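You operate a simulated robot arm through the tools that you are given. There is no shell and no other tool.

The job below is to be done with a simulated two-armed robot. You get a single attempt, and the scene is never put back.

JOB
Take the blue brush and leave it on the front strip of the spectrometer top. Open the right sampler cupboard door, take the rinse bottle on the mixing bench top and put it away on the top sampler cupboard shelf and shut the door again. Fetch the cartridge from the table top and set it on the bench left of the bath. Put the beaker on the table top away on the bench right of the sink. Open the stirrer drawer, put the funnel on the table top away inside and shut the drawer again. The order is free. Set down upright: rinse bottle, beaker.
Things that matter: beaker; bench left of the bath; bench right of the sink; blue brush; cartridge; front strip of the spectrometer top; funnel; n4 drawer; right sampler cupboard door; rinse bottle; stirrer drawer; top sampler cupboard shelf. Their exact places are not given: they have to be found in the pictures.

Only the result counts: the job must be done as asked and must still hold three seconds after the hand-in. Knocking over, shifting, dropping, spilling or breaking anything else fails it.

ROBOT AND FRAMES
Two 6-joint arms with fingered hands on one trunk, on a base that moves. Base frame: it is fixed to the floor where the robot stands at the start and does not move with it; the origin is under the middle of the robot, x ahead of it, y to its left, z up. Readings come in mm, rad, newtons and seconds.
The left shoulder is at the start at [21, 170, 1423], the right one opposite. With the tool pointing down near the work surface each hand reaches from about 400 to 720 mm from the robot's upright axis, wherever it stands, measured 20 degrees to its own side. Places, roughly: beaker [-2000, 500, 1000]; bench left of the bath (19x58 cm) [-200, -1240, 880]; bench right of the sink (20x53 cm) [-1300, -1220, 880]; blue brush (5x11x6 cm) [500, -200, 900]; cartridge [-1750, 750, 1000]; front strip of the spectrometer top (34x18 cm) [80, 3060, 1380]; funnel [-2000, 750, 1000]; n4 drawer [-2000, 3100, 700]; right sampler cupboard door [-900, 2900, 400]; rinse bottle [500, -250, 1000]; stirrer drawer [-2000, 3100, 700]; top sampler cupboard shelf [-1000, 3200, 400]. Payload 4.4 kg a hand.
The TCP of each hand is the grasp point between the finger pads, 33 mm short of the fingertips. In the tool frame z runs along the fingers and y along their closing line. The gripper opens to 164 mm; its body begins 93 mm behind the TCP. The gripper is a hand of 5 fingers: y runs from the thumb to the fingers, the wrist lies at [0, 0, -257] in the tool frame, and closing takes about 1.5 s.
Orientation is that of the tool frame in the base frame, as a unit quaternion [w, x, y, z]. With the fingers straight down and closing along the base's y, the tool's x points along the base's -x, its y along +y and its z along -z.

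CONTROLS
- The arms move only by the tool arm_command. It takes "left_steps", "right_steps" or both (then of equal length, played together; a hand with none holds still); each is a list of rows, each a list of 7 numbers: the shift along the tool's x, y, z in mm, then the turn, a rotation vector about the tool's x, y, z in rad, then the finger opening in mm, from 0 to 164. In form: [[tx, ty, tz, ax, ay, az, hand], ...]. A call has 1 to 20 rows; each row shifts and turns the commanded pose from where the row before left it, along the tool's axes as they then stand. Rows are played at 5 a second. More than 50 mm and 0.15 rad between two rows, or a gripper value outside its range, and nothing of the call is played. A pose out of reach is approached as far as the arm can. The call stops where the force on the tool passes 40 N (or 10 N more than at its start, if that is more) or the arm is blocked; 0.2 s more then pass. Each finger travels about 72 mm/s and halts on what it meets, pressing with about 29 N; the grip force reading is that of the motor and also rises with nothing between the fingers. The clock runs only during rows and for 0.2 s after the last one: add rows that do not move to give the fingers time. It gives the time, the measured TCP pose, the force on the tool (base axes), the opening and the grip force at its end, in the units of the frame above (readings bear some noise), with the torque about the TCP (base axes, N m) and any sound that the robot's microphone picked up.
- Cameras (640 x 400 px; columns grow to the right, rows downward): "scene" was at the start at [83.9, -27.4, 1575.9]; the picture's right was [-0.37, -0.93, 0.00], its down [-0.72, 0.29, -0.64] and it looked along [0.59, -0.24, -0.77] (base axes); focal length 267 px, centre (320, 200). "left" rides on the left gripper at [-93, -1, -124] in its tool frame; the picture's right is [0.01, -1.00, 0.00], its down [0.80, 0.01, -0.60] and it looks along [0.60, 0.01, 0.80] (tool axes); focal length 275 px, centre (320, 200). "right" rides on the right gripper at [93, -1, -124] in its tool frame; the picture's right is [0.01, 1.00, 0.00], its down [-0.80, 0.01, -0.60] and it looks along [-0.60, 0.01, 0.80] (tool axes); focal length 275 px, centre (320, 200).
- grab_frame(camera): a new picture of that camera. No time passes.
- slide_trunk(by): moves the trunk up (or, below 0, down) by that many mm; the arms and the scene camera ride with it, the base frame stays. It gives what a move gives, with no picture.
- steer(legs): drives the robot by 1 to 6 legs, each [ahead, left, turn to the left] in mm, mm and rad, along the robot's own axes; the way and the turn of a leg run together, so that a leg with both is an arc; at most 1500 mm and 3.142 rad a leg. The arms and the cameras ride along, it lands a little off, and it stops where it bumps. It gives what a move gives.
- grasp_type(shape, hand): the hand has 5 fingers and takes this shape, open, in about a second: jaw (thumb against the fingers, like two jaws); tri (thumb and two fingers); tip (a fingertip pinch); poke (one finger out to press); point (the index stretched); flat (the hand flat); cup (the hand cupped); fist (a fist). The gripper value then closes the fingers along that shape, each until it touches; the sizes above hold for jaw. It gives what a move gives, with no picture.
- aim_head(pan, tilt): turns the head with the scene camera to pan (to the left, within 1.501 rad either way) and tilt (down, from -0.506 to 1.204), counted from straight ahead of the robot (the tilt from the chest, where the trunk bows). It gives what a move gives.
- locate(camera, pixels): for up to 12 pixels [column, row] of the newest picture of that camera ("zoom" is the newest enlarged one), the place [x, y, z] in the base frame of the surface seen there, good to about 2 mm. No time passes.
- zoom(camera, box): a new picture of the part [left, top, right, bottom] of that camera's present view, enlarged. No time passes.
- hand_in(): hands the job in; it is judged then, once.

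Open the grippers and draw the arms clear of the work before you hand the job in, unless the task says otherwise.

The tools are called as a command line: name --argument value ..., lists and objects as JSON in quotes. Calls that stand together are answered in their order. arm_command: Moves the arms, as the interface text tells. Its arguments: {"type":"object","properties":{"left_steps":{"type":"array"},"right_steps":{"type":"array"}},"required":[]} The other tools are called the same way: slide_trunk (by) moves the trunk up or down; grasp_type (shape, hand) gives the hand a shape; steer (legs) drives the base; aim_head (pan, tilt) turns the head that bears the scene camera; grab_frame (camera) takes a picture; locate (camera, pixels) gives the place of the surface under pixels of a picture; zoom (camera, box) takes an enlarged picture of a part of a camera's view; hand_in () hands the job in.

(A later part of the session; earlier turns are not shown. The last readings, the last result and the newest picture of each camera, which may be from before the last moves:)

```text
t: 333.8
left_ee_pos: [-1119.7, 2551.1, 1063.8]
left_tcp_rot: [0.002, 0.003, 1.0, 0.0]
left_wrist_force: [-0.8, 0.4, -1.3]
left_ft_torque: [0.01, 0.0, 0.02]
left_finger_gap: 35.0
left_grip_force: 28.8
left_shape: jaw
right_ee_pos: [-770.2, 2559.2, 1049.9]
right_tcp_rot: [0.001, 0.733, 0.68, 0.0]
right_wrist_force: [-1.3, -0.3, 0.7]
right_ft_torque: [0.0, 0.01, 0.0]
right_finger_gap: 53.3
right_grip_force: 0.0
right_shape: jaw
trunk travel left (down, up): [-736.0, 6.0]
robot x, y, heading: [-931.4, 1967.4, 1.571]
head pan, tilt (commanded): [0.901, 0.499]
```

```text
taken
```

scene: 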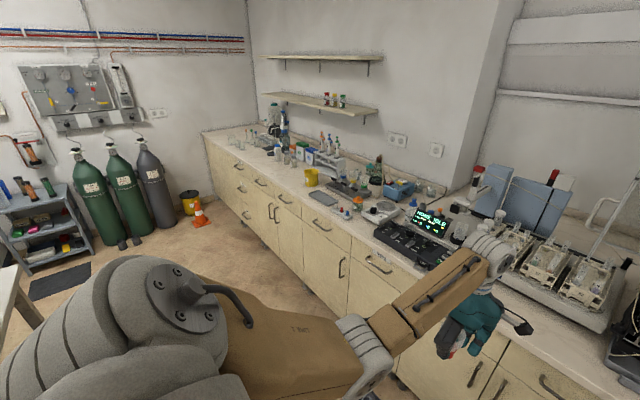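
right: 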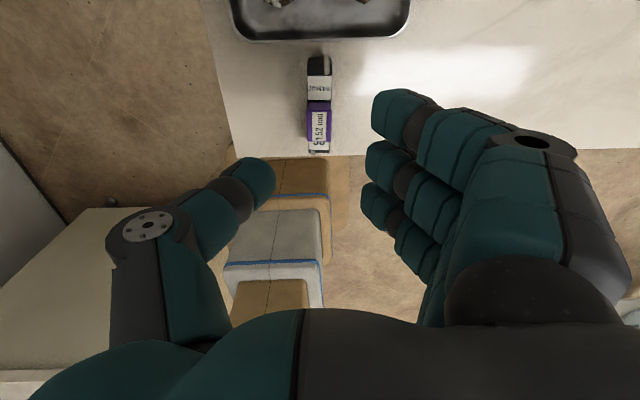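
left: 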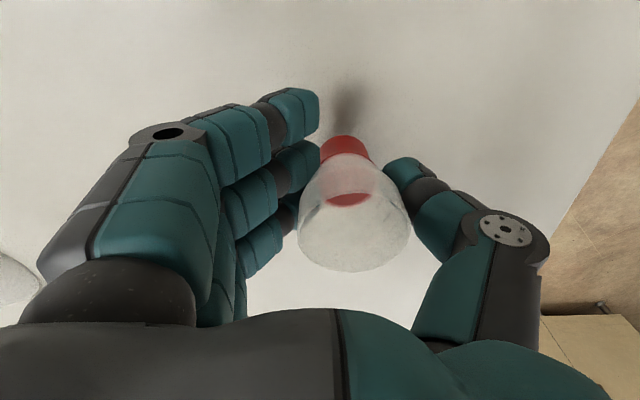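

I drive left 1000 mm along the bench to face the drawer unit.

steer --legs '[[0, 1000, 0]]'

aim_head --pan 0.4 --tilt 0.55

grab_frame --camera "scene"

```text
t: 338.8
left_ee_pos: [-2082.4, 2556.5, 1062.4]
left_tcp_rot: [0.001, 0.004, 1.0, 0.0]
left_wrist_force: [-0.2, -0.6, -1.5]
left_ft_torque: [0.0, -0.03, 0.01]
left_finger_gap: 35.4
left_grip_force: 29.0
left_shape: jaw
right_ee_pos: [-1734.1, 2563.3, 1050.0]
right_tcp_rot: [0.002, 0.734, 0.679, 0.0]
right_wrist_force: [-0.1, 0.3, 0.5]
right_ft_torque: [0.0, 0.02, 0.01]
right_finger_gap: 53.3
right_grip_force: 0.0
right_shape: jaw
trunk travel left (down, up): [-736.0, 6.0]
robot x, y, heading: [-1899.0, 1974.2, 1.566]
head pan, tilt (commanded): [0.901, 0.499]
```

```text
t: 339.7
left_ee_pos: [-2083.6, 2555.9, 1064.4]
left_tcp_rot: [0.001, 0.005, 1.0, 0.0]
left_wrist_force: [-0.5, 0.4, -1.6]
left_ft_torque: [0.01, -0.07, 0.02]
left_finger_gap: 35.2
left_grip_force: 29.1
left_shape: jaw
right_ee_pos: [-1734.2, 2564.2, 1051.7]
right_tcp_rot: [0.001, 0.734, 0.679, -0.001]
right_wrist_force: [0.1, 0.4, 0.0]
right_ft_torque: [0.01, -0.02, 0.0]
right_finger_gap: 53.4
right_grip_force: 0.0
right_shape: jaw
trunk travel left (down, up): [-736.0, 6.0]
robot x, y, heading: [-1896.1, 1970.3, 1.566]
head pan, tilt (commanded): [0.4, 0.55]
```

```text
taken
```

scene: 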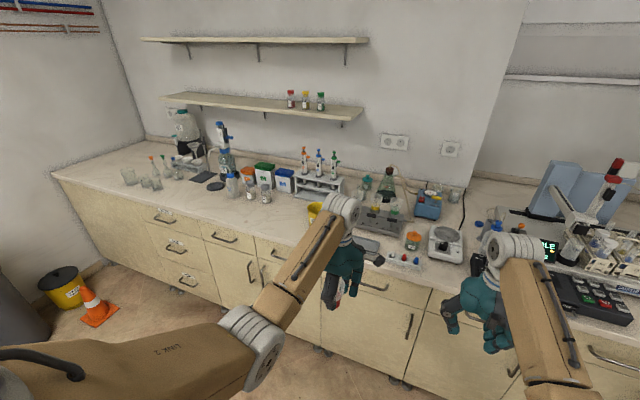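

I zoom on the drawers and locate them.

zoom --camera "scene" --box '[120, 180, 320, 330]'

zoom --camera "scene" --box '[300, 170, 500, 320]'

locate --camera "scene" --pixels '[[160, 222], [175, 247], [225, 240], [265, 250], [372, 287], [290, 250], [240, 280], [250, 320], [400, 330], [445, 245], [380, 215], [320, 300]]'

```text
2.67 times, centred on (220, 255) of scene
```

zoom: 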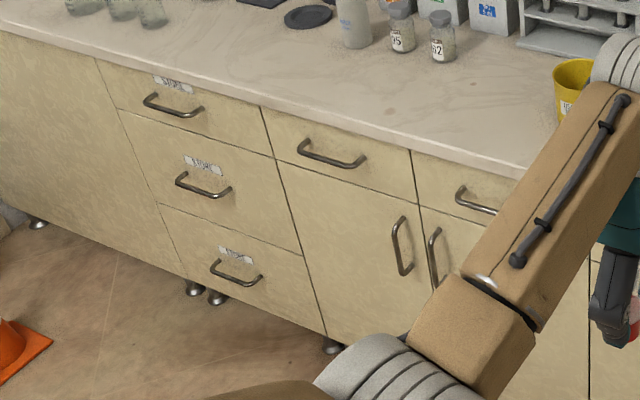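

```text
2.67 times, centred on (400, 245) of scene
```

zoom: 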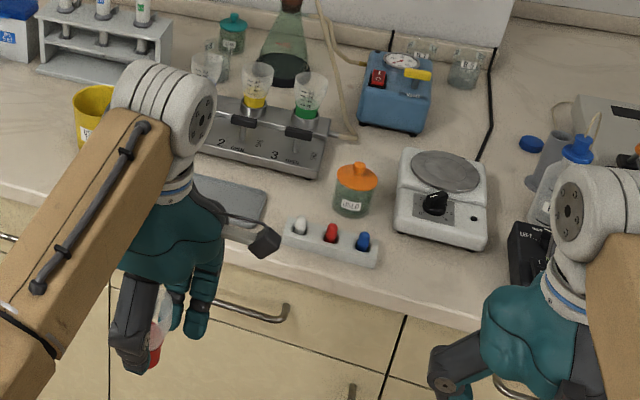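

```text
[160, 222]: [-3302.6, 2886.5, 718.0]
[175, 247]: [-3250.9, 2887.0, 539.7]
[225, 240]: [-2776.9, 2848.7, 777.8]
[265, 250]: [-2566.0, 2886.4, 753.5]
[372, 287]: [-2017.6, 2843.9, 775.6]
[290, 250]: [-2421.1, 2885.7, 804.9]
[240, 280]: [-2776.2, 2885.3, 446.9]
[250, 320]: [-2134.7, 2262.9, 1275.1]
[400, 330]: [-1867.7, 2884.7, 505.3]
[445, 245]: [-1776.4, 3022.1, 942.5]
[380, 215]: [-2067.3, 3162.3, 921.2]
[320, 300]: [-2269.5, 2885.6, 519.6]
```

The drawer straight ahead has its handle at ≈(-2017,2844,776), the fourth unit from the left ("n4"), under the stirrer/filter station. I check its label from here with a straighter view.

aim_head --pan 0.0 --tilt 0.65

grab_frame --camera "scene"

zoom --camera "scene" --box '[180, 180, 460, 360]'

```text
t: 340.6
left_ee_pos: [-2082.6, 2556.2, 1062.8]
left_tcp_rot: [0.0, 0.004, 1.0, 0.0]
left_wrist_force: [-0.4, 0.0, -1.1]
left_ft_torque: [0.02, 0.0, -0.03]
left_finger_gap: 34.9
left_grip_force: 29.0
left_shape: jaw
right_ee_pos: [-1733.2, 2564.2, 1050.2]
right_tcp_rot: [0.001, 0.734, 0.679, 0.0]
right_wrist_force: [-0.5, 0.7, -0.1]
right_ft_torque: [0.03, 0.03, -0.03]
right_finger_gap: 53.4
right_grip_force: 0.0
right_shape: jaw
trunk travel left (down, up): [-736.0, 6.0]
robot x, y, heading: [-1896.6, 1967.0, 1.561]
head pan, tilt (commanded): [0.0, 0.649]
```

```text
taken
```

scene: 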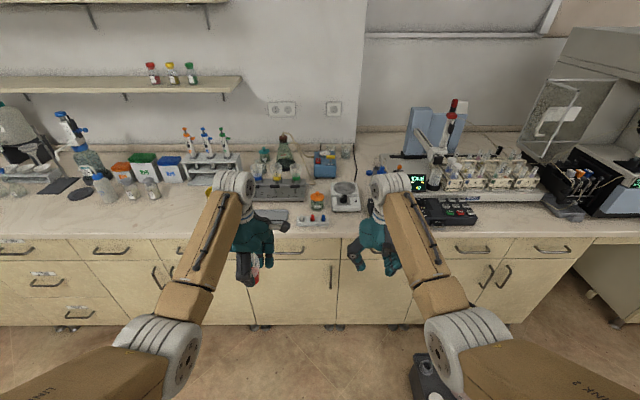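

```text
2.22 times, centred on (320, 270) of scene
```

zoom: 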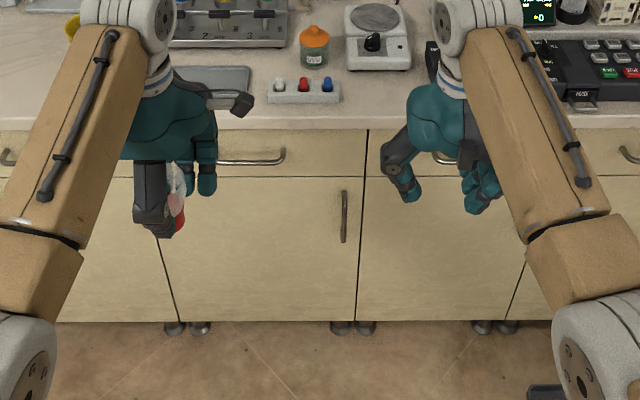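

n4 is the drawer below the filter station; its handle is free. I back off 200 mm and turn the right hand level, then roll it so it closes vertically for the horizontal bar.

steer --legs '[[-220, 0, 0.005]]'

arm_command --right_steps '[[30, 0, 0, 0, 0.143, 0, 53], [30, 0, 0, 0, 0.143, 0, 53], [30, 0, 0, 0, 0.143, 0, 53], [30, 0, 0, 0, 0.143, 0, 53], [30, 0, 0, 0, 0.143, 0, 53], [30, 0, 0, 0, 0.143, 0, 53], [30, 0, 0, 0, 0.143, 0, 53], [30, 0, 0, 0, 0.143, 0, 53], [30, 0, 0, 0, 0.143, 0, 53], [30, 0, 0, 0, 0.143, 0, 53], [30, 0, 0, 0, 0.141, 0, 53]]'

```text
t: 342.2
left_ee_pos: [-2077.4, 2375.9, 1065.1]
left_tcp_rot: [0.004, 0.067, 0.998, 0.003]
left_wrist_force: [-1.6, -0.2, 0.0]
left_ft_torque: [0.11, -0.1, -0.01]
left_finger_gap: 35.1
left_grip_force: 28.9
left_shape: jaw
right_ee_pos: [-1732.3, 2339.8, 1051.4]
right_tcp_rot: [0.003, 0.775, 0.632, 0.002]
right_wrist_force: [0.0, -1.2, 0.9]
right_ft_torque: [0.11, -0.06, -0.03]
right_finger_gap: 53.8
right_grip_force: 0.0
right_shape: jaw
trunk travel left (down, up): [-736.0, 6.0]
robot x, y, heading: [-1966.5, 1773.1, 1.442]
head pan, tilt (commanded): [0.0, 0.649]
stopped in leg 1: the robot was blocked; the commanded pose is now the measured one
```

```text
t: 344.6
left_ee_pos: [-2077.9, 2378.4, 1064.2]
left_tcp_rot: [0.003, 0.066, 0.998, 0.001]
left_wrist_force: [0.6, 0.2, -0.5]
left_ft_torque: [0.02, -0.02, 0.02]
left_finger_gap: 35.0
left_grip_force: 28.4
left_shape: jaw
right_ee_pos: [-1688.0, 2565.7, 1242.3]
right_tcp_rot: [-0.444, 0.547, 0.449, 0.55]
right_wrist_force: [-0.3, 0.0, 0.0]
right_ft_torque: [0.02, 0.02, -0.02]
right_finger_gap: 53.4
right_grip_force: 0.0
right_shape: jaw
trunk travel left (down, up): [-736.0, 6.0]
robot x, y, heading: [-1968.0, 1775.0, 1.446]
head pan, tilt (commanded): [0.0, 0.649]
```

The base bumped backwards into the table's edge. I move forward 120 mm at once and check the table and its items.

steer --legs '[[120, 0, 0]]'

aim_head --pan 1.5 --tilt 0.7

grab_frame --camera "scene"

```text
t: 345.9
left_ee_pos: [-2061.9, 2500.2, 1063.8]
left_tcp_rot: [0.002, 0.067, 0.998, 0.001]
left_wrist_force: [0.6, 0.1, -1.1]
left_ft_torque: [0.0, -0.03, -0.02]
left_finger_gap: 34.9
left_grip_force: 28.7
left_shape: jaw
right_ee_pos: [-1673.6, 2687.2, 1243.8]
right_tcp_rot: [-0.445, 0.548, 0.449, 0.548]
right_wrist_force: [-0.1, -0.7, -0.3]
right_ft_torque: [0.01, 0.01, 0.0]
right_finger_gap: 53.2
right_grip_force: 0.1
right_shape: jaw
trunk travel left (down, up): [-736.0, 6.0]
robot x, y, heading: [-1951.4, 1892.6, 1.445]
head pan, tilt (commanded): [0.0, 0.649]
```

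```text
t: 347.5
left_ee_pos: [-2062.2, 2499.2, 1063.4]
left_tcp_rot: [0.003, 0.067, 0.998, 0.001]
left_wrist_force: [0.4, 1.0, -1.4]
left_ft_torque: [-0.02, -0.01, -0.03]
left_finger_gap: 35.2
left_grip_force: 29.0
left_shape: jaw
right_ee_pos: [-1672.9, 2687.1, 1243.6]
right_tcp_rot: [-0.445, 0.548, 0.449, 0.549]
right_wrist_force: [-0.1, 0.7, 0.4]
right_ft_torque: [0.01, 0.03, -0.02]
right_finger_gap: 53.5
right_grip_force: 0.1
right_shape: jaw
trunk travel left (down, up): [-736.0, 6.0]
robot x, y, heading: [-1951.1, 1894.5, 1.444]
head pan, tilt (commanded): [1.499, 0.7]
```

```text
taken
```

scene: 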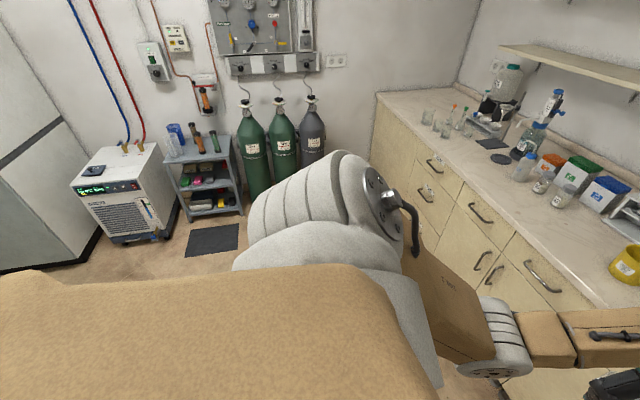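

The table is out of view here; I will check it later. I turn square to the bench and roll the right hand -90° so the fingers close vertically.

steer --legs '[[0, 0, 0.126]]'

arm_command --right_steps '[[0, 0, -5, 0, 0, -0.143, 53], [0, 0, -5, 0, 0, -0.143, 53], [0, 0, -5, 0, 0, -0.143, 53], [0, 0, -5, 0, 0, -0.143, 53], [0, 0, -5, 0, 0, -0.143, 53], [0, 0, -5, 0, 0, -0.143, 53], [0, 0, -5, 0, 0, -0.143, 53], [0, 0, -5, 0, 0, -0.143, 53], [0, 0, -5, 0, 0, -0.143, 53], [0, 0, -5, 0, 0, -0.143, 53], [0, 0, -5, 0, 0, -0.141, 53]]'

```text
t: 348.5
left_ee_pos: [-2138.3, 2480.7, 1062.5]
left_tcp_rot: [0.004, 0.003, 1.0, 0.001]
left_wrist_force: [-0.5, -0.3, -0.4]
left_ft_torque: [0.02, -0.01, -0.02]
left_finger_gap: 35.0
left_grip_force: 29.2
left_shape: jaw
right_ee_pos: [-1776.4, 2715.5, 1243.4]
right_tcp_rot: [-0.477, 0.518, 0.484, 0.52]
right_wrist_force: [0.4, 0.1, 0.1]
right_ft_torque: [0.01, 0.01, -0.02]
right_finger_gap: 53.3
right_grip_force: 0.0
right_shape: jaw
trunk travel left (down, up): [-736.0, 6.0]
robot x, y, heading: [-1956.8, 1893.5, 1.571]
head pan, tilt (commanded): [1.499, 0.7]
```

```text
t: 350.9
left_ee_pos: [-2137.6, 2481.7, 1064.2]
left_tcp_rot: [0.002, 0.003, 1.0, 0.001]
left_wrist_force: [-0.1, -0.5, -1.2]
left_ft_torque: [0.02, -0.04, -0.01]
left_finger_gap: 35.0
left_grip_force: 29.0
left_shape: jaw
right_ee_pos: [-1779.6, 2661.1, 1242.8]
right_tcp_rot: [0.031, 0.024, 0.708, 0.706]
right_wrist_force: [0.4, -0.9, 0.5]
right_ft_torque: [0.0, 0.02, 0.01]
right_finger_gap: 53.1
right_grip_force: 0.0
right_shape: jaw
trunk travel left (down, up): [-736.0, 6.0]
robot x, y, heading: [-1952.4, 1894.2, 1.57]
head pan, tilt (commanded): [1.499, 0.7]
```

The right hand now closes vertically (fingers above, thumb below). I lower the trunk 400 mm and drive left 235 mm to face the handle.

slide_trunk --by -400

steer --legs '[[0, 238, 0]]'

aim_head --pan -0.2 --tilt 0.5

grab_frame --camera "scene"

grab_frame --camera "right"

```text
t: 354.7
left_ee_pos: [-2137.6, 2482.1, 664.0]
left_tcp_rot: [0.002, 0.003, 1.0, 0.001]
left_wrist_force: [-0.3, -0.6, -0.7]
left_ft_torque: [0.05, -0.02, 0.01]
left_finger_gap: 34.8
left_grip_force: 29.0
left_shape: jaw
right_ee_pos: [-1778.9, 2660.8, 844.3]
right_tcp_rot: [0.028, 0.025, 0.708, 0.705]
right_wrist_force: [-0.8, 0.1, -0.3]
right_ft_torque: [-0.01, 0.01, 0.02]
right_finger_gap: 53.4
right_grip_force: 0.1
right_shape: jaw
trunk travel left (down, up): [-336.0, 406.0]
robot x, y, heading: [-1952.7, 1893.9, 1.571]
head pan, tilt (commanded): [1.499, 0.7]
```

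```text
t: 356.5
left_ee_pos: [-2373.5, 2486.1, 665.2]
left_tcp_rot: [0.002, 0.011, 1.0, 0.001]
left_wrist_force: [0.4, 0.4, -0.1]
left_ft_torque: [0.02, 0.0, -0.03]
left_finger_gap: 34.7
left_grip_force: 28.8
left_shape: jaw
right_ee_pos: [-2011.6, 2660.5, 844.0]
right_tcp_rot: [0.034, 0.03, 0.708, 0.705]
right_wrist_force: [0.0, -0.1, -0.9]
right_ft_torque: [-0.02, 0.01, 0.01]
right_finger_gap: 53.3
right_grip_force: 0.0
right_shape: jaw
trunk travel left (down, up): [-336.0, 406.0]
robot x, y, heading: [-2196.1, 1897.9, 1.553]
head pan, tilt (commanded): [1.499, 0.7]
```

```text
t: 358.2
left_ee_pos: [-2371.3, 2485.1, 663.7]
left_tcp_rot: [0.002, 0.01, 1.0, 0.002]
left_wrist_force: [-0.8, 0.2, -0.1]
left_ft_torque: [0.02, 0.01, 0.0]
left_finger_gap: 35.0
left_grip_force: 28.5
left_shape: jaw
right_ee_pos: [-2012.0, 2660.5, 843.0]
right_tcp_rot: [0.035, 0.03, 0.708, 0.705]
right_wrist_force: [0.4, 1.6, 0.4]
right_ft_torque: [0.0, 0.03, -0.01]
right_finger_gap: 53.1
right_grip_force: 0.1
right_shape: jaw
trunk travel left (down, up): [-336.0, 406.0]
robot x, y, heading: [-2195.0, 1898.0, 1.553]
head pan, tilt (commanded): [-0.201, 0.499]
```

```text
taken
```

scene: 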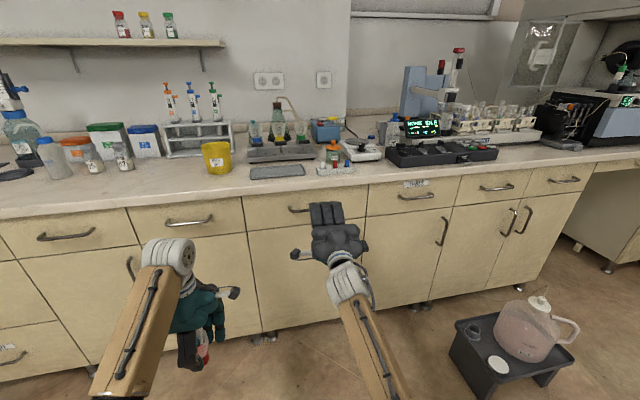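

```text
taken
```

right: 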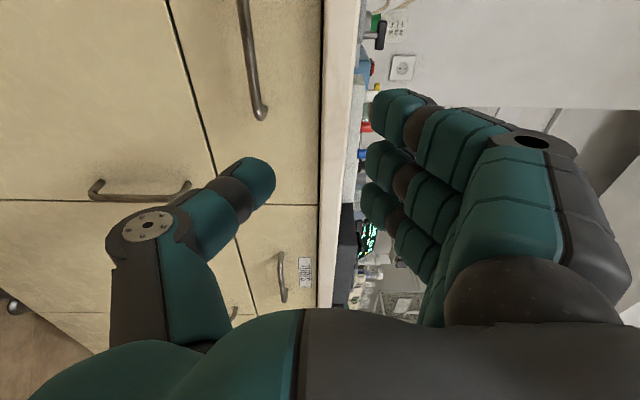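

The drawer handle is near (255,60) in the right picture. I measure the bar and the drawer edges.

locate --camera "right" --pixels '[[247, 10], [251, 40], [255, 80], [260, 112], [200, 120], [225, 190], [322, 100], [330, 150]]'

locate --camera "scene" --pixels '[[295, 210], [305, 210], [248, 225], [365, 200], [300, 190], [300, 240], [250, 240]]'

```text
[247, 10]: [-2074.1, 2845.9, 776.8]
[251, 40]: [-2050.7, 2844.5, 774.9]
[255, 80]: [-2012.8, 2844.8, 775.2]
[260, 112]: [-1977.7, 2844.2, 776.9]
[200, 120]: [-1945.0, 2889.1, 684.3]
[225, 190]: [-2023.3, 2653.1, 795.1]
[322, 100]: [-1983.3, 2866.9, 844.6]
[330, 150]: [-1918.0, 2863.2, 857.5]
```

```text
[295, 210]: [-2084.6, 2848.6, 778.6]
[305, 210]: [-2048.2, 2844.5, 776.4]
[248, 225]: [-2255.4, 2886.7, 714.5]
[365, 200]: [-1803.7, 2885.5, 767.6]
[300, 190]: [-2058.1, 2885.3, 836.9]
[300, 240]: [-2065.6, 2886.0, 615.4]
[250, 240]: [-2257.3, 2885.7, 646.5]
```

Bar: x -2090…-1965, y≈2845, z≈776; drawer x≈-2255…-1805. I lower the hand 67 mm, align, open to 60 and go forward 90 mm.

arm_command --right_steps '[[16, -34, 0, 0, 0, 0, 60], [16, -33, 0, 0, 0, 0, 64], [0, 0, 45, 0, 0, 0, 64], [0, 0, 45, 0, 0, 0, 64], [0, 0, 0, 0, 0, 0, 64]]'

grab_frame --camera "right"

```text
t: 359.4
left_ee_pos: [-2371.8, 2485.8, 663.9]
left_tcp_rot: [0.003, 0.01, 1.0, 0.002]
left_wrist_force: [0.3, -0.1, -0.9]
left_ft_torque: [0.02, -0.06, -0.01]
left_finger_gap: 35.1
left_grip_force: 29.3
left_shape: jaw
right_ee_pos: [-2036.1, 2753.9, 778.4]
right_tcp_rot: [0.035, 0.029, 0.708, 0.704]
right_wrist_force: [-0.6, 0.0, -0.2]
right_ft_torque: [-0.01, 0.03, 0.0]
right_finger_gap: 63.3
right_grip_force: 0.2
right_shape: jaw
trunk travel left (down, up): [-336.0, 406.0]
robot x, y, heading: [-2195.4, 1895.5, 1.552]
head pan, tilt (commanded): [-0.201, 0.499]
```

```text
taken
```

right: 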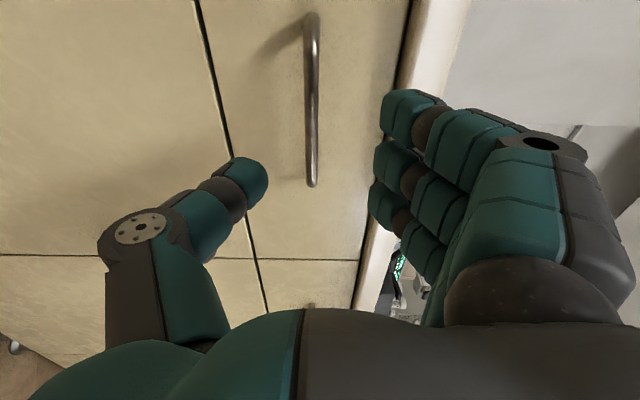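

Bar is centered. I narrow to 52 and advance 86 mm, then close.

arm_command --right_steps '[[0, -1, 0, 0, 0, 0, 52], [0, 0, 30, 0, 0, 0, 52], [0, 0, 30, 0, 0, 0, 52], [0, 0, 25, 0, 0, 0, 52], [0, 0, 0, 0, 0, 0, 52]]'

grab_frame --camera "right"

```text
t: 360.6
left_ee_pos: [-2373.2, 2484.9, 663.7]
left_tcp_rot: [0.002, 0.011, 1.0, 0.001]
left_wrist_force: [0.6, 0.1, -1.1]
left_ft_torque: [-0.02, -0.03, -0.01]
left_finger_gap: 35.1
left_grip_force: 29.0
left_shape: jaw
right_ee_pos: [-2023.2, 2817.1, 790.3]
right_tcp_rot: [0.034, 0.029, 0.708, 0.705]
right_wrist_force: [0.1, -0.1, -0.2]
right_ft_torque: [-0.01, -0.02, -0.03]
right_finger_gap: 52.1
right_grip_force: 0.1
right_shape: jaw
right hand out of reach, approached as far as the arm can: row 4
trunk travel left (down, up): [-336.0, 406.0]
robot x, y, heading: [-2192.5, 1895.4, 1.555]
head pan, tilt (commanded): [-0.201, 0.499]
```

```text
taken
```

right: 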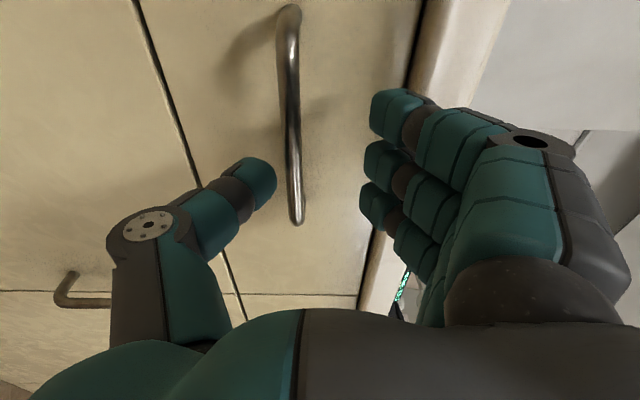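

The arm is at its limit. I draw back 30 mm, lower 14 mm, then drive the base ahead 52 mm.

arm_command --right_steps '[[0, -14, -30, 0, 0, 0, 52], [0, 0, 0, 0, 0, 0, 52]]'

steer --legs '[[50, 0, 0.012]]'

grab_frame --camera "right"

```text
t: 361.2
left_ee_pos: [-2372.5, 2486.2, 663.6]
left_tcp_rot: [0.003, 0.011, 1.0, 0.001]
left_wrist_force: [-0.1, 0.4, -0.1]
left_ft_torque: [0.02, 0.0, -0.04]
left_finger_gap: 35.0
left_grip_force: 29.1
left_shape: jaw
right_ee_pos: [-2024.9, 2782.3, 774.2]
right_tcp_rot: [0.035, 0.03, 0.707, 0.706]
right_wrist_force: [0.0, 1.0, 0.3]
right_ft_torque: [0.0, -0.01, 0.0]
right_finger_gap: 52.2
right_grip_force: 0.1
right_shape: jaw
trunk travel left (down, up): [-336.0, 406.0]
robot x, y, heading: [-2196.4, 1899.5, 1.556]
head pan, tilt (commanded): [-0.201, 0.499]
```

```text
t: 362.1
left_ee_pos: [-2379.2, 2535.2, 664.1]
left_tcp_rot: [0.003, 0.003, 1.0, 0.001]
left_wrist_force: [-0.8, -0.5, -0.8]
left_ft_torque: [-0.03, 0.0, 0.02]
left_finger_gap: 35.0
left_grip_force: 28.9
left_shape: jaw
right_ee_pos: [-2035.5, 2836.7, 774.8]
right_tcp_rot: [0.029, 0.025, 0.709, 0.705]
right_wrist_force: [0.5, -0.7, -0.4]
right_ft_torque: [0.03, -0.02, 0.0]
right_finger_gap: 51.9
right_grip_force: 0.1
right_shape: jaw
trunk travel left (down, up): [-336.0, 406.0]
robot x, y, heading: [-2198.4, 1947.7, 1.565]
head pan, tilt (commanded): [-0.201, 0.499]
```

```text
taken
```

right: 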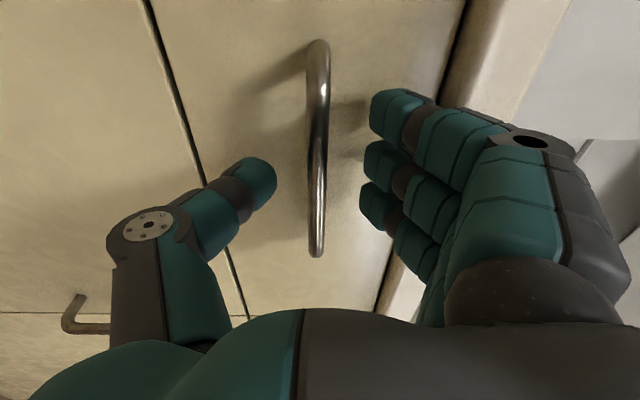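

The bar lies between thumb and fingers. I close on it.

arm_command --right_steps '[[0, 0, 0, 0, 0, 0, 35], [0, 0, 0, 0, 0, 0, 18], [0, 0, 0, 0, 0, 0, 0], [0, 0, 0, 0, 0, 0, 0], [0, 0, 0, 0, 0, 0, 0], [0, 0, 0, 0, 0, 0, 0]]'

grab_frame --camera "right"

```text
t: 363.6
left_ee_pos: [-2379.7, 2535.1, 664.6]
left_tcp_rot: [0.002, 0.004, 1.0, 0.001]
left_wrist_force: [0.3, 0.0, -1.0]
left_ft_torque: [0.0, -0.04, 0.01]
left_finger_gap: 34.9
left_grip_force: 28.7
left_shape: jaw
right_ee_pos: [-2036.5, 2835.4, 775.5]
right_tcp_rot: [0.029, 0.025, 0.707, 0.706]
right_wrist_force: [0.1, 3.8, 4.5]
right_ft_torque: [0.12, -1.0, 0.13]
right_finger_gap: 1.2
right_grip_force: 29.5
right_shape: jaw
trunk travel left (down, up): [-336.0, 406.0]
robot x, y, heading: [-2197.9, 1947.3, 1.567]
head pan, tilt (commanded): [-0.201, 0.499]
```

```text
taken
```

right: 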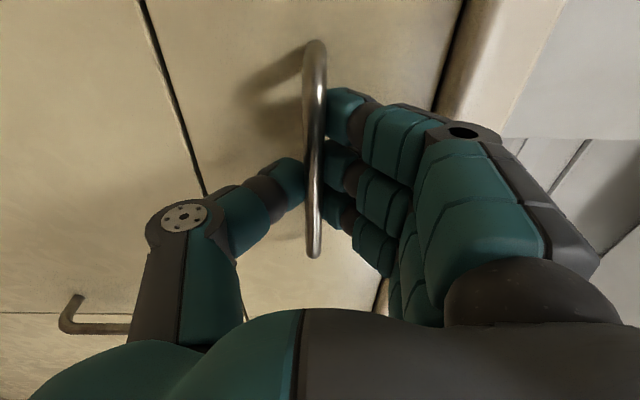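

Gripped. I pull the drawer by driving the base back 120 mm (table is close behind, so not more).

steer --legs '[[-60, 0, 0], [-60, 0, 0]]'

grab_frame --camera "scene"

```text
t: 365.1
left_ee_pos: [-2380.6, 2414.6, 664.4]
left_tcp_rot: [0.004, 0.004, 1.0, 0.002]
left_wrist_force: [-0.3, 0.3, -1.2]
left_ft_torque: [0.03, -0.01, 0.0]
left_finger_gap: 35.1
left_grip_force: 28.8
left_shape: jaw
right_ee_pos: [-2035.0, 2717.2, 772.9]
right_tcp_rot: [0.03, 0.025, 0.707, 0.706]
right_wrist_force: [-3.6, -1.7, 2.1]
right_ft_torque: [-0.01, -1.02, 0.04]
right_finger_gap: 1.0
right_grip_force: 29.1
right_shape: jaw
trunk travel left (down, up): [-336.0, 406.0]
robot x, y, heading: [-2198.9, 1829.4, 1.566]
head pan, tilt (commanded): [-0.201, 0.499]
```

```text
taken
```

scene: 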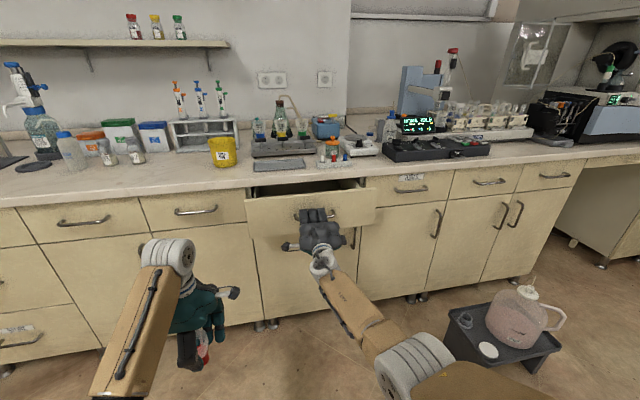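

The drawer follows. I pull further with the arm, 165 mm straight back.

arm_command --right_steps '[[-1.1, 0, -13, 0, 0, 0, 0], [-1.3, 0, -16, 0, 0, 0, 0], [-1.3, 0, -17, 0, 0, 0, 0], [-1.3, 0, -17, 0, 0, 0, 0], [-1.3, 0, -17, 0, 0, 0, 0], [-1.3, 0, -17, 0, 0, 0, 0], [-1.3, 0, -17, 0, 0, 0, 0], [-1.3, 0, -17, 0, 0, 0, 0], [-1.3, 0, -17, 0, 0, 0, 0], [-1.3, 0, -17, 0, 0, 0, 0]]'

grab_frame --camera "scene"

```text
t: 367.3
left_ee_pos: [-2381.2, 2415.6, 663.5]
left_tcp_rot: [0.004, 0.004, 1.0, 0.001]
left_wrist_force: [0.9, 0.0, -1.2]
left_ft_torque: [0.01, 0.01, -0.02]
left_finger_gap: 35.1
left_grip_force: 29.6
left_shape: jaw
right_ee_pos: [-2026.4, 2555.4, 777.8]
right_tcp_rot: [0.038, 0.018, 0.705, 0.708]
right_wrist_force: [-12.7, -0.9, -12.4]
right_ft_torque: [0.09, 0.11, 0.65]
right_finger_gap: 0.2
right_grip_force: 29.6
right_shape: jaw
trunk travel left (down, up): [-336.0, 406.0]
robot x, y, heading: [-2196.4, 1830.7, 1.566]
head pan, tilt (commanded): [-0.201, 0.499]
```

```text
taken
```

scene: 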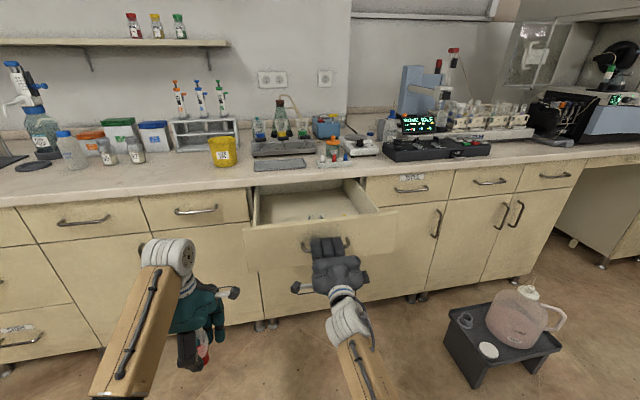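

The drawer is open about 280 mm. I zoom in to see inside.

zoom --camera "scene" --box '[230, 150, 400, 270]'

locate --camera "scene" --pixels '[[280, 210], [315, 217], [340, 205], [300, 200], [260, 225], [380, 215], [320, 232], [318, 214], [270, 195], [355, 190]]'

```text
3.33 times, centred on (315, 210) of scene
```

zoom: 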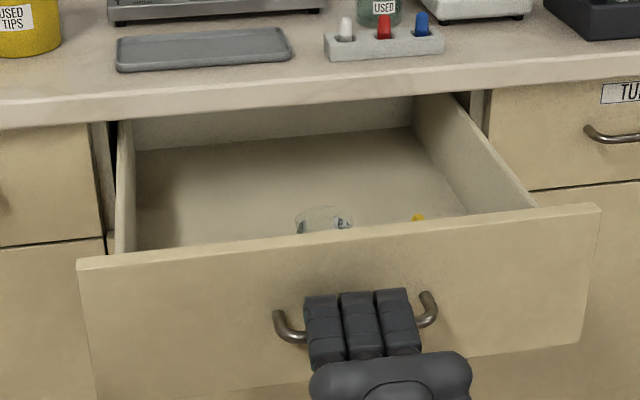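

```text
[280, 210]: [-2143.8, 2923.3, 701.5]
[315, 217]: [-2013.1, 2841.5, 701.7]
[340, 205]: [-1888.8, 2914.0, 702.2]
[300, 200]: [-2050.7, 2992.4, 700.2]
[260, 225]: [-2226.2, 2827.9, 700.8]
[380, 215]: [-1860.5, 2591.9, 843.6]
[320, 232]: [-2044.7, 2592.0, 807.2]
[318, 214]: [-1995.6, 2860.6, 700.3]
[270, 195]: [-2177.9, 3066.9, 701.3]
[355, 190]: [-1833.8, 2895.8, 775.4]
```

Drawer floor z≈701, front panel y≈2592 with top z 844; small stir items lie inside — it is the stirrer drawer. I release the handle and draw the hand back.

arm_command --right_steps '[[0, 0, 0, 0, 0, 0, 20], [0, 0, 0, 0, 0, 0, 40], [0, 0, 0, 0, 0, 0, 56], [0, 0, 0, 0, 0, 0, 56], [0, 0, -15, 0, 0, 0, 56], [0, 0, -25, 0, 0, 0, 56], [0, 0, -25, 0, 0, 0, 56]]'

grab_frame --camera "scene"

grab_frame --camera "right"

```text
t: 369.1
left_ee_pos: [-2378.4, 2415.9, 664.5]
left_tcp_rot: [0.003, 0.004, 1.0, 0.001]
left_wrist_force: [-0.3, -0.1, -0.3]
left_ft_torque: [0.02, -0.01, 0.01]
left_finger_gap: 34.9
left_grip_force: 28.9
left_shape: jaw
right_ee_pos: [-2000.4, 2490.3, 776.4]
right_tcp_rot: [0.076, -0.023, 0.699, 0.711]
right_wrist_force: [-0.4, 0.5, -0.5]
right_ft_torque: [-0.02, 0.01, 0.05]
right_finger_gap: 55.4
right_grip_force: 0.1
right_shape: jaw
trunk travel left (down, up): [-336.0, 406.0]
robot x, y, heading: [-2195.4, 1828.3, 1.566]
head pan, tilt (commanded): [-0.201, 0.499]
stopped in row 7 (right hand): the arm was blocked; the commanded pose is now the measured one
```

```text
taken
```

scene: 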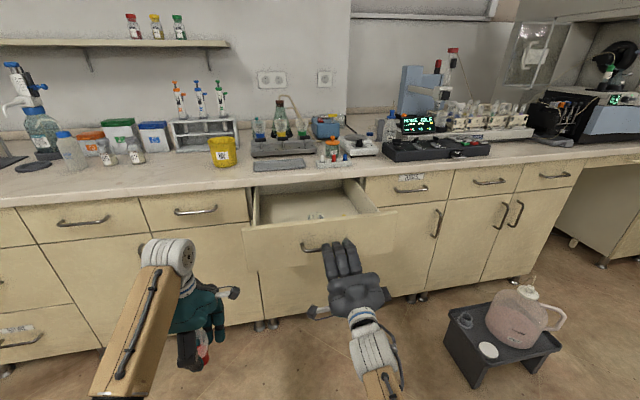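

```text
taken
```

right: 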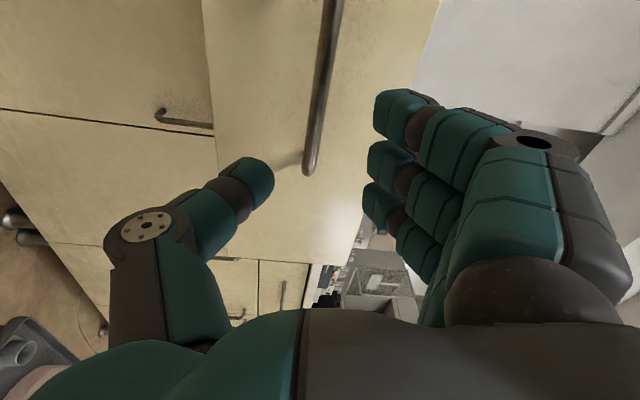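

Hand free, the drawer stays open. I raise the trunk 300 mm so both hands are above the drawer and bench front, then drive right 267 mm.

slide_trunk --by 300

steer --legs '[[0, -267, 0]]'

aim_head --pan 0.1 --tilt 0.7

grab_frame --camera "scene"

```text
t: 372.1
left_ee_pos: [-2379.3, 2415.4, 964.0]
left_tcp_rot: [0.002, 0.004, 1.0, 0.002]
left_wrist_force: [-0.1, -0.6, -0.2]
left_ft_torque: [0.0, -0.04, 0.01]
left_finger_gap: 35.1
left_grip_force: 29.1
left_shape: jaw
right_ee_pos: [-2000.6, 2490.3, 1076.8]
right_tcp_rot: [0.075, -0.023, 0.7, 0.71]
right_wrist_force: [-0.4, 0.2, 0.1]
right_ft_torque: [-0.01, 0.0, 0.01]
right_finger_gap: 55.3
right_grip_force: 0.2
right_shape: jaw
trunk travel left (down, up): [-636.0, 106.0]
robot x, y, heading: [-2196.1, 1828.7, 1.563]
head pan, tilt (commanded): [-0.201, 0.499]
```

```text
t: 374.0
left_ee_pos: [-2096.0, 2415.0, 964.9]
left_tcp_rot: [0.003, 0.011, 1.0, 0.001]
left_wrist_force: [-0.2, 0.0, 0.3]
left_ft_torque: [0.05, 0.06, -0.02]
left_finger_gap: 34.9
left_grip_force: 29.2
left_shape: jaw
right_ee_pos: [-1715.3, 2483.9, 1076.7]
right_tcp_rot: [0.079, -0.018, 0.698, 0.711]
right_wrist_force: [1.5, -0.2, -0.2]
right_ft_torque: [0.01, 0.0, 0.03]
right_finger_gap: 55.3
right_grip_force: 0.0
right_shape: jaw
trunk travel left (down, up): [-636.0, 106.0]
robot x, y, heading: [-1922.8, 1823.6, 1.559]
head pan, tilt (commanded): [-0.201, 0.499]
```

```text
t: 374.8
left_ee_pos: [-2095.8, 2414.7, 963.4]
left_tcp_rot: [0.003, 0.01, 1.0, 0.001]
left_wrist_force: [-0.7, 0.0, -1.3]
left_ft_torque: [0.04, -0.03, -0.01]
left_finger_gap: 35.1
left_grip_force: 28.5
left_shape: jaw
right_ee_pos: [-1716.5, 2485.8, 1076.0]
right_tcp_rot: [0.08, -0.018, 0.699, 0.711]
right_wrist_force: [0.8, -0.6, -0.3]
right_ft_torque: [0.02, -0.02, -0.02]
right_finger_gap: 55.5
right_grip_force: 0.1
right_shape: jaw
trunk travel left (down, up): [-636.0, 106.0]
robot x, y, heading: [-1916.8, 1826.2, 1.554]
head pan, tilt (commanded): [0.099, 0.7]
```

```text
taken
```

scene: 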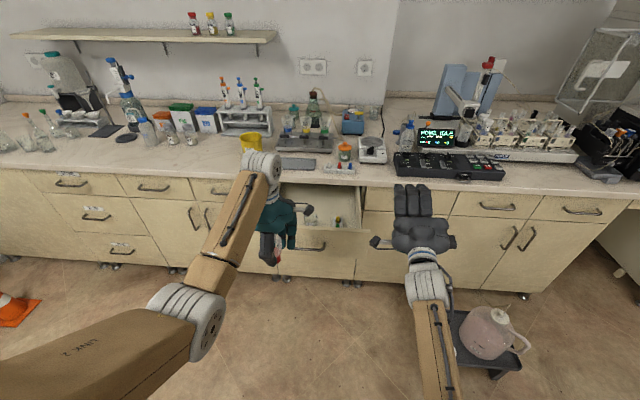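

I drive ahead 290 mm and slightly left so the funnel comes over the open drawer, then look in.

steer --legs '[[280, 30, 0.012]]'

aim_head --pan 0.15 --tilt 0.95

grab_frame --camera "scene"

grab_frame --camera "left"

```text
t: 376.7
left_ee_pos: [-2138.2, 2682.6, 963.8]
left_tcp_rot: [0.003, -0.001, 1.0, -0.001]
left_wrist_force: [0.3, 0.6, -1.3]
left_ft_torque: [-0.05, -0.03, 0.03]
left_finger_gap: 34.9
left_grip_force: 29.3
left_shape: jaw
right_ee_pos: [-1760.6, 2761.6, 1076.4]
right_tcp_rot: [0.073, -0.025, 0.699, 0.711]
right_wrist_force: [0.3, 0.3, 0.3]
right_ft_torque: [-0.02, -0.01, -0.02]
right_finger_gap: 55.7
right_grip_force: 0.1
right_shape: jaw
trunk travel left (down, up): [-636.0, 106.0]
robot x, y, heading: [-1948.7, 2097.0, 1.573]
head pan, tilt (commanded): [0.099, 0.7]
```

```text
t: 377.5
left_ee_pos: [-2138.4, 2681.6, 963.2]
left_tcp_rot: [0.003, -0.001, 1.0, 0.001]
left_wrist_force: [0.0, 0.0, -1.0]
left_ft_torque: [-0.01, 0.01, 0.02]
left_finger_gap: 35.1
left_grip_force: 29.3
left_shape: jaw
right_ee_pos: [-1760.9, 2759.9, 1077.0]
right_tcp_rot: [0.073, -0.025, 0.699, 0.711]
right_wrist_force: [-0.5, -0.4, -0.5]
right_ft_torque: [0.01, 0.02, 0.03]
right_finger_gap: 55.5
right_grip_force: 0.1
right_shape: jaw
trunk travel left (down, up): [-636.0, 106.0]
robot x, y, heading: [-1949.8, 2099.9, 1.577]
head pan, tilt (commanded): [0.15, 0.949]
```

```text
taken
```

scene: 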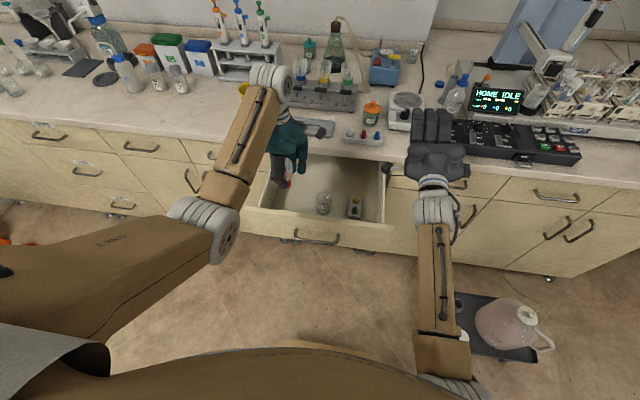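

```text
taken
```

left: 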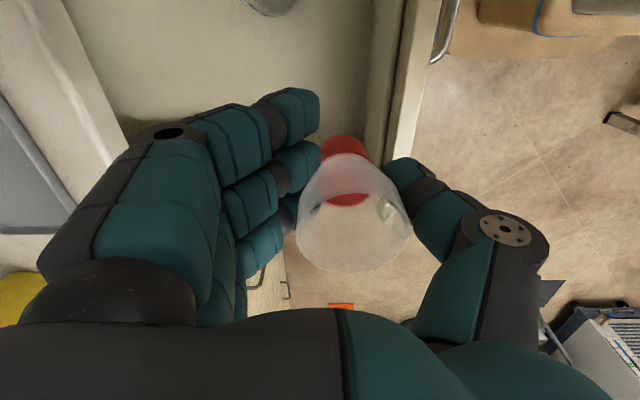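

I zoom into the drawer and measure its inner edges and the items lying there.

zoom --camera "scene" --box '[245, 130, 405, 260]'

locate --camera "scene" --pixels '[[325, 203], [320, 208], [355, 208], [352, 215], [290, 200], [300, 185], [330, 180], [370, 190], [270, 215], [385, 225], [320, 225], [265, 200]]'

```text
3.08 times, centred on (325, 195) of scene
```

zoom: 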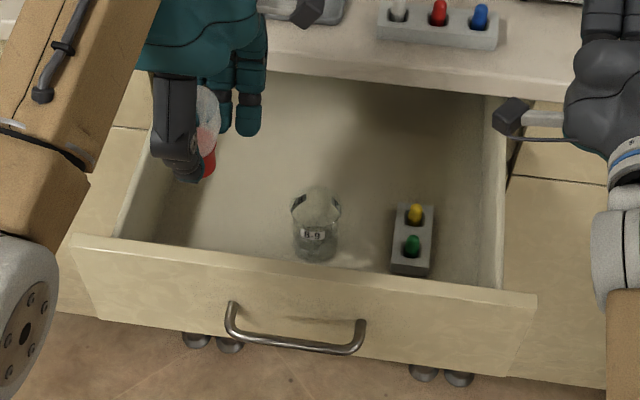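

```text
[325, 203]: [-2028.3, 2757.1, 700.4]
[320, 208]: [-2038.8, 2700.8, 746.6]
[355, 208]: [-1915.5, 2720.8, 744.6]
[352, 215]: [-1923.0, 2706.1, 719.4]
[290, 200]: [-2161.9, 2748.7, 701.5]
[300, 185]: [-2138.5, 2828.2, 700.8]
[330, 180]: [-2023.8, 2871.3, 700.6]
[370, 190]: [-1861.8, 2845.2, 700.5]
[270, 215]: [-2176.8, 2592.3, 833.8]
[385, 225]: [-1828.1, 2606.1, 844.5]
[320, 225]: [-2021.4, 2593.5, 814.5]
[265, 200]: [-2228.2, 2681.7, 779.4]
```

Jar at (-2030,2715) and a small rack at (-1920,2720) stand in the drawer; its left part (x -2215…-2070) is free. I drive 53 mm ahead so the funnel goes to about (-2140,2715).

steer --legs '[[53, 0, 0]]'

grab_frame --camera "scene"

zoom --camera "scene" --box '[220, 100, 420, 250]'

```text
t: 378.4
left_ee_pos: [-2139.3, 2736.9, 962.6]
left_tcp_rot: [0.003, -0.001, 1.0, -0.001]
left_wrist_force: [0.5, 0.6, -0.2]
left_ft_torque: [-0.05, -0.04, 0.0]
left_finger_gap: 34.9
left_grip_force: 29.8
left_shape: jaw
right_ee_pos: [-1761.2, 2815.2, 1075.7]
right_tcp_rot: [0.071, -0.026, 0.7, 0.71]
right_wrist_force: [-0.2, 1.4, 0.9]
right_ft_torque: [0.04, -0.01, -0.05]
right_finger_gap: 55.7
right_grip_force: 0.2
right_shape: jaw
trunk travel left (down, up): [-636.0, 106.0]
robot x, y, heading: [-1947.0, 2148.8, 1.579]
head pan, tilt (commanded): [0.15, 0.949]
```

```text
taken
```

scene: 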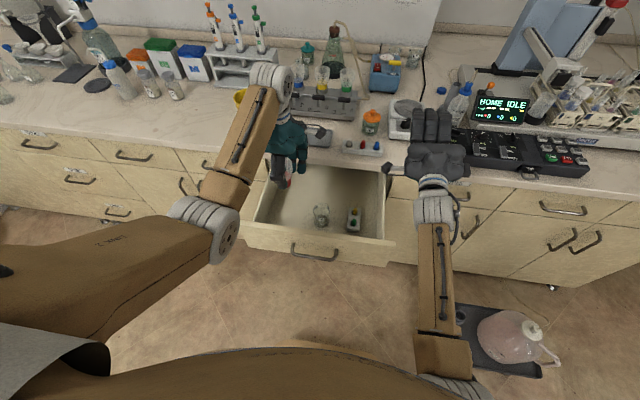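

```text
2.67 times, centred on (320, 175) of scene
```

zoom: 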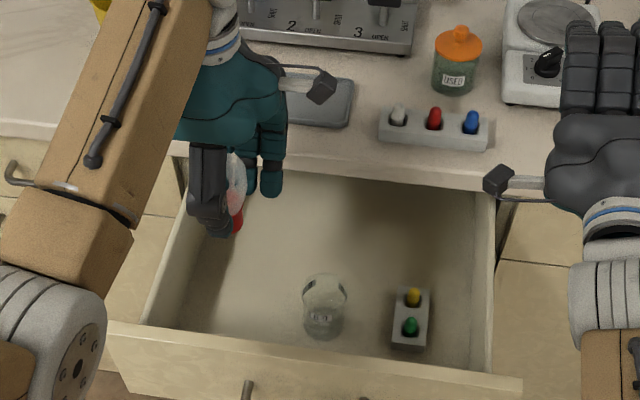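

I shift the hand back 15 mm from the bench edge and lower it into the drawer, watching the force.

arm_command --left_steps '[[0, -15, 0, 0, 0, 0, 10], [0, 0, 35, 0, 0, 0, 10], [0, 0, 35, 0, 0, 0, 10], [0, 0, 30, 0, 0, 0, 10], [0, 0, 0, 0, 0, 0, 10]]'

zoom --camera "scene" --box '[220, 100, 420, 250]'

grab_frame --camera "left"

```text
t: 379.6
left_ee_pos: [-2138.8, 2721.6, 862.8]
left_tcp_rot: [0.003, -0.001, 1.0, 0.001]
left_wrist_force: [-0.1, 0.7, 0.2]
left_ft_torque: [0.0, 0.02, 0.01]
left_finger_gap: 34.7
left_grip_force: 28.6
left_shape: jaw
right_ee_pos: [-1760.8, 2812.4, 1076.5]
right_tcp_rot: [0.072, -0.026, 0.699, 0.711]
right_wrist_force: [0.3, 0.4, -1.1]
right_ft_torque: [0.03, 0.02, 0.01]
right_finger_gap: 55.3
right_grip_force: 0.1
right_shape: jaw
trunk travel left (down, up): [-636.0, 106.0]
robot x, y, heading: [-1947.7, 2149.4, 1.575]
head pan, tilt (commanded): [0.15, 0.949]
```

```text
2.67 times, centred on (320, 175) of scene
```

zoom: 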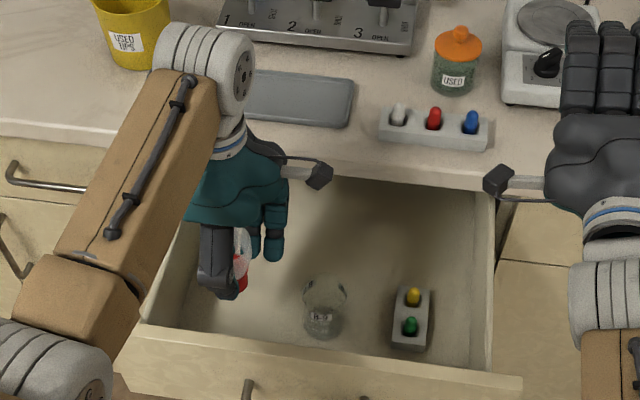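

```text
taken
```

left: 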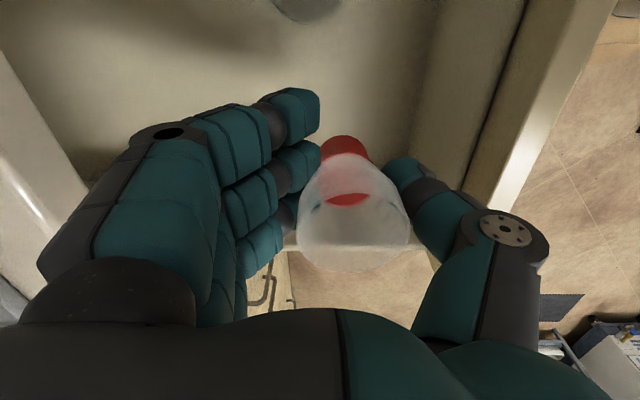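

Clear on all sides. I lower further to z≈768.

arm_command --left_steps '[[0, 0, 30, 0, 0, 0, 10], [0, 0, 30, 0, 0, 0, 10], [0, 0, 25, 0, 0, 0, 10], [0, 0, 8, 0, 0, 0, 10], [0, 0, 0, 0, 0, 0, 10]]'

zoom --camera "scene" --box '[220, 100, 420, 250]'

grab_frame --camera "left"

```text
t: 380.8
left_ee_pos: [-2139.2, 2717.9, 768.0]
left_tcp_rot: [0.003, -0.001, 1.0, 0.001]
left_wrist_force: [0.3, -0.8, -0.3]
left_ft_torque: [0.02, 0.01, -0.02]
left_finger_gap: 34.9
left_grip_force: 29.0
left_shape: jaw
right_ee_pos: [-1760.4, 2813.3, 1076.5]
right_tcp_rot: [0.072, -0.026, 0.699, 0.711]
right_wrist_force: [-0.3, 0.3, -0.2]
right_ft_torque: [-0.04, 0.02, -0.02]
right_finger_gap: 55.3
right_grip_force: 0.0
right_shape: jaw
trunk travel left (down, up): [-636.0, 106.0]
robot x, y, heading: [-1948.6, 2147.9, 1.577]
head pan, tilt (commanded): [0.15, 0.949]
```

```text
2.67 times, centred on (320, 175) of scene
```

zoom: 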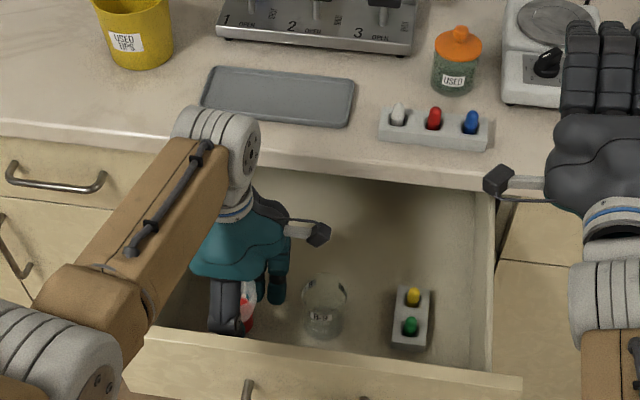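

```text
taken
```

left: 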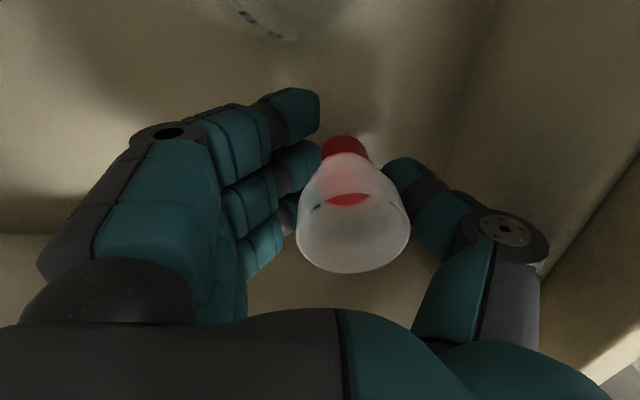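

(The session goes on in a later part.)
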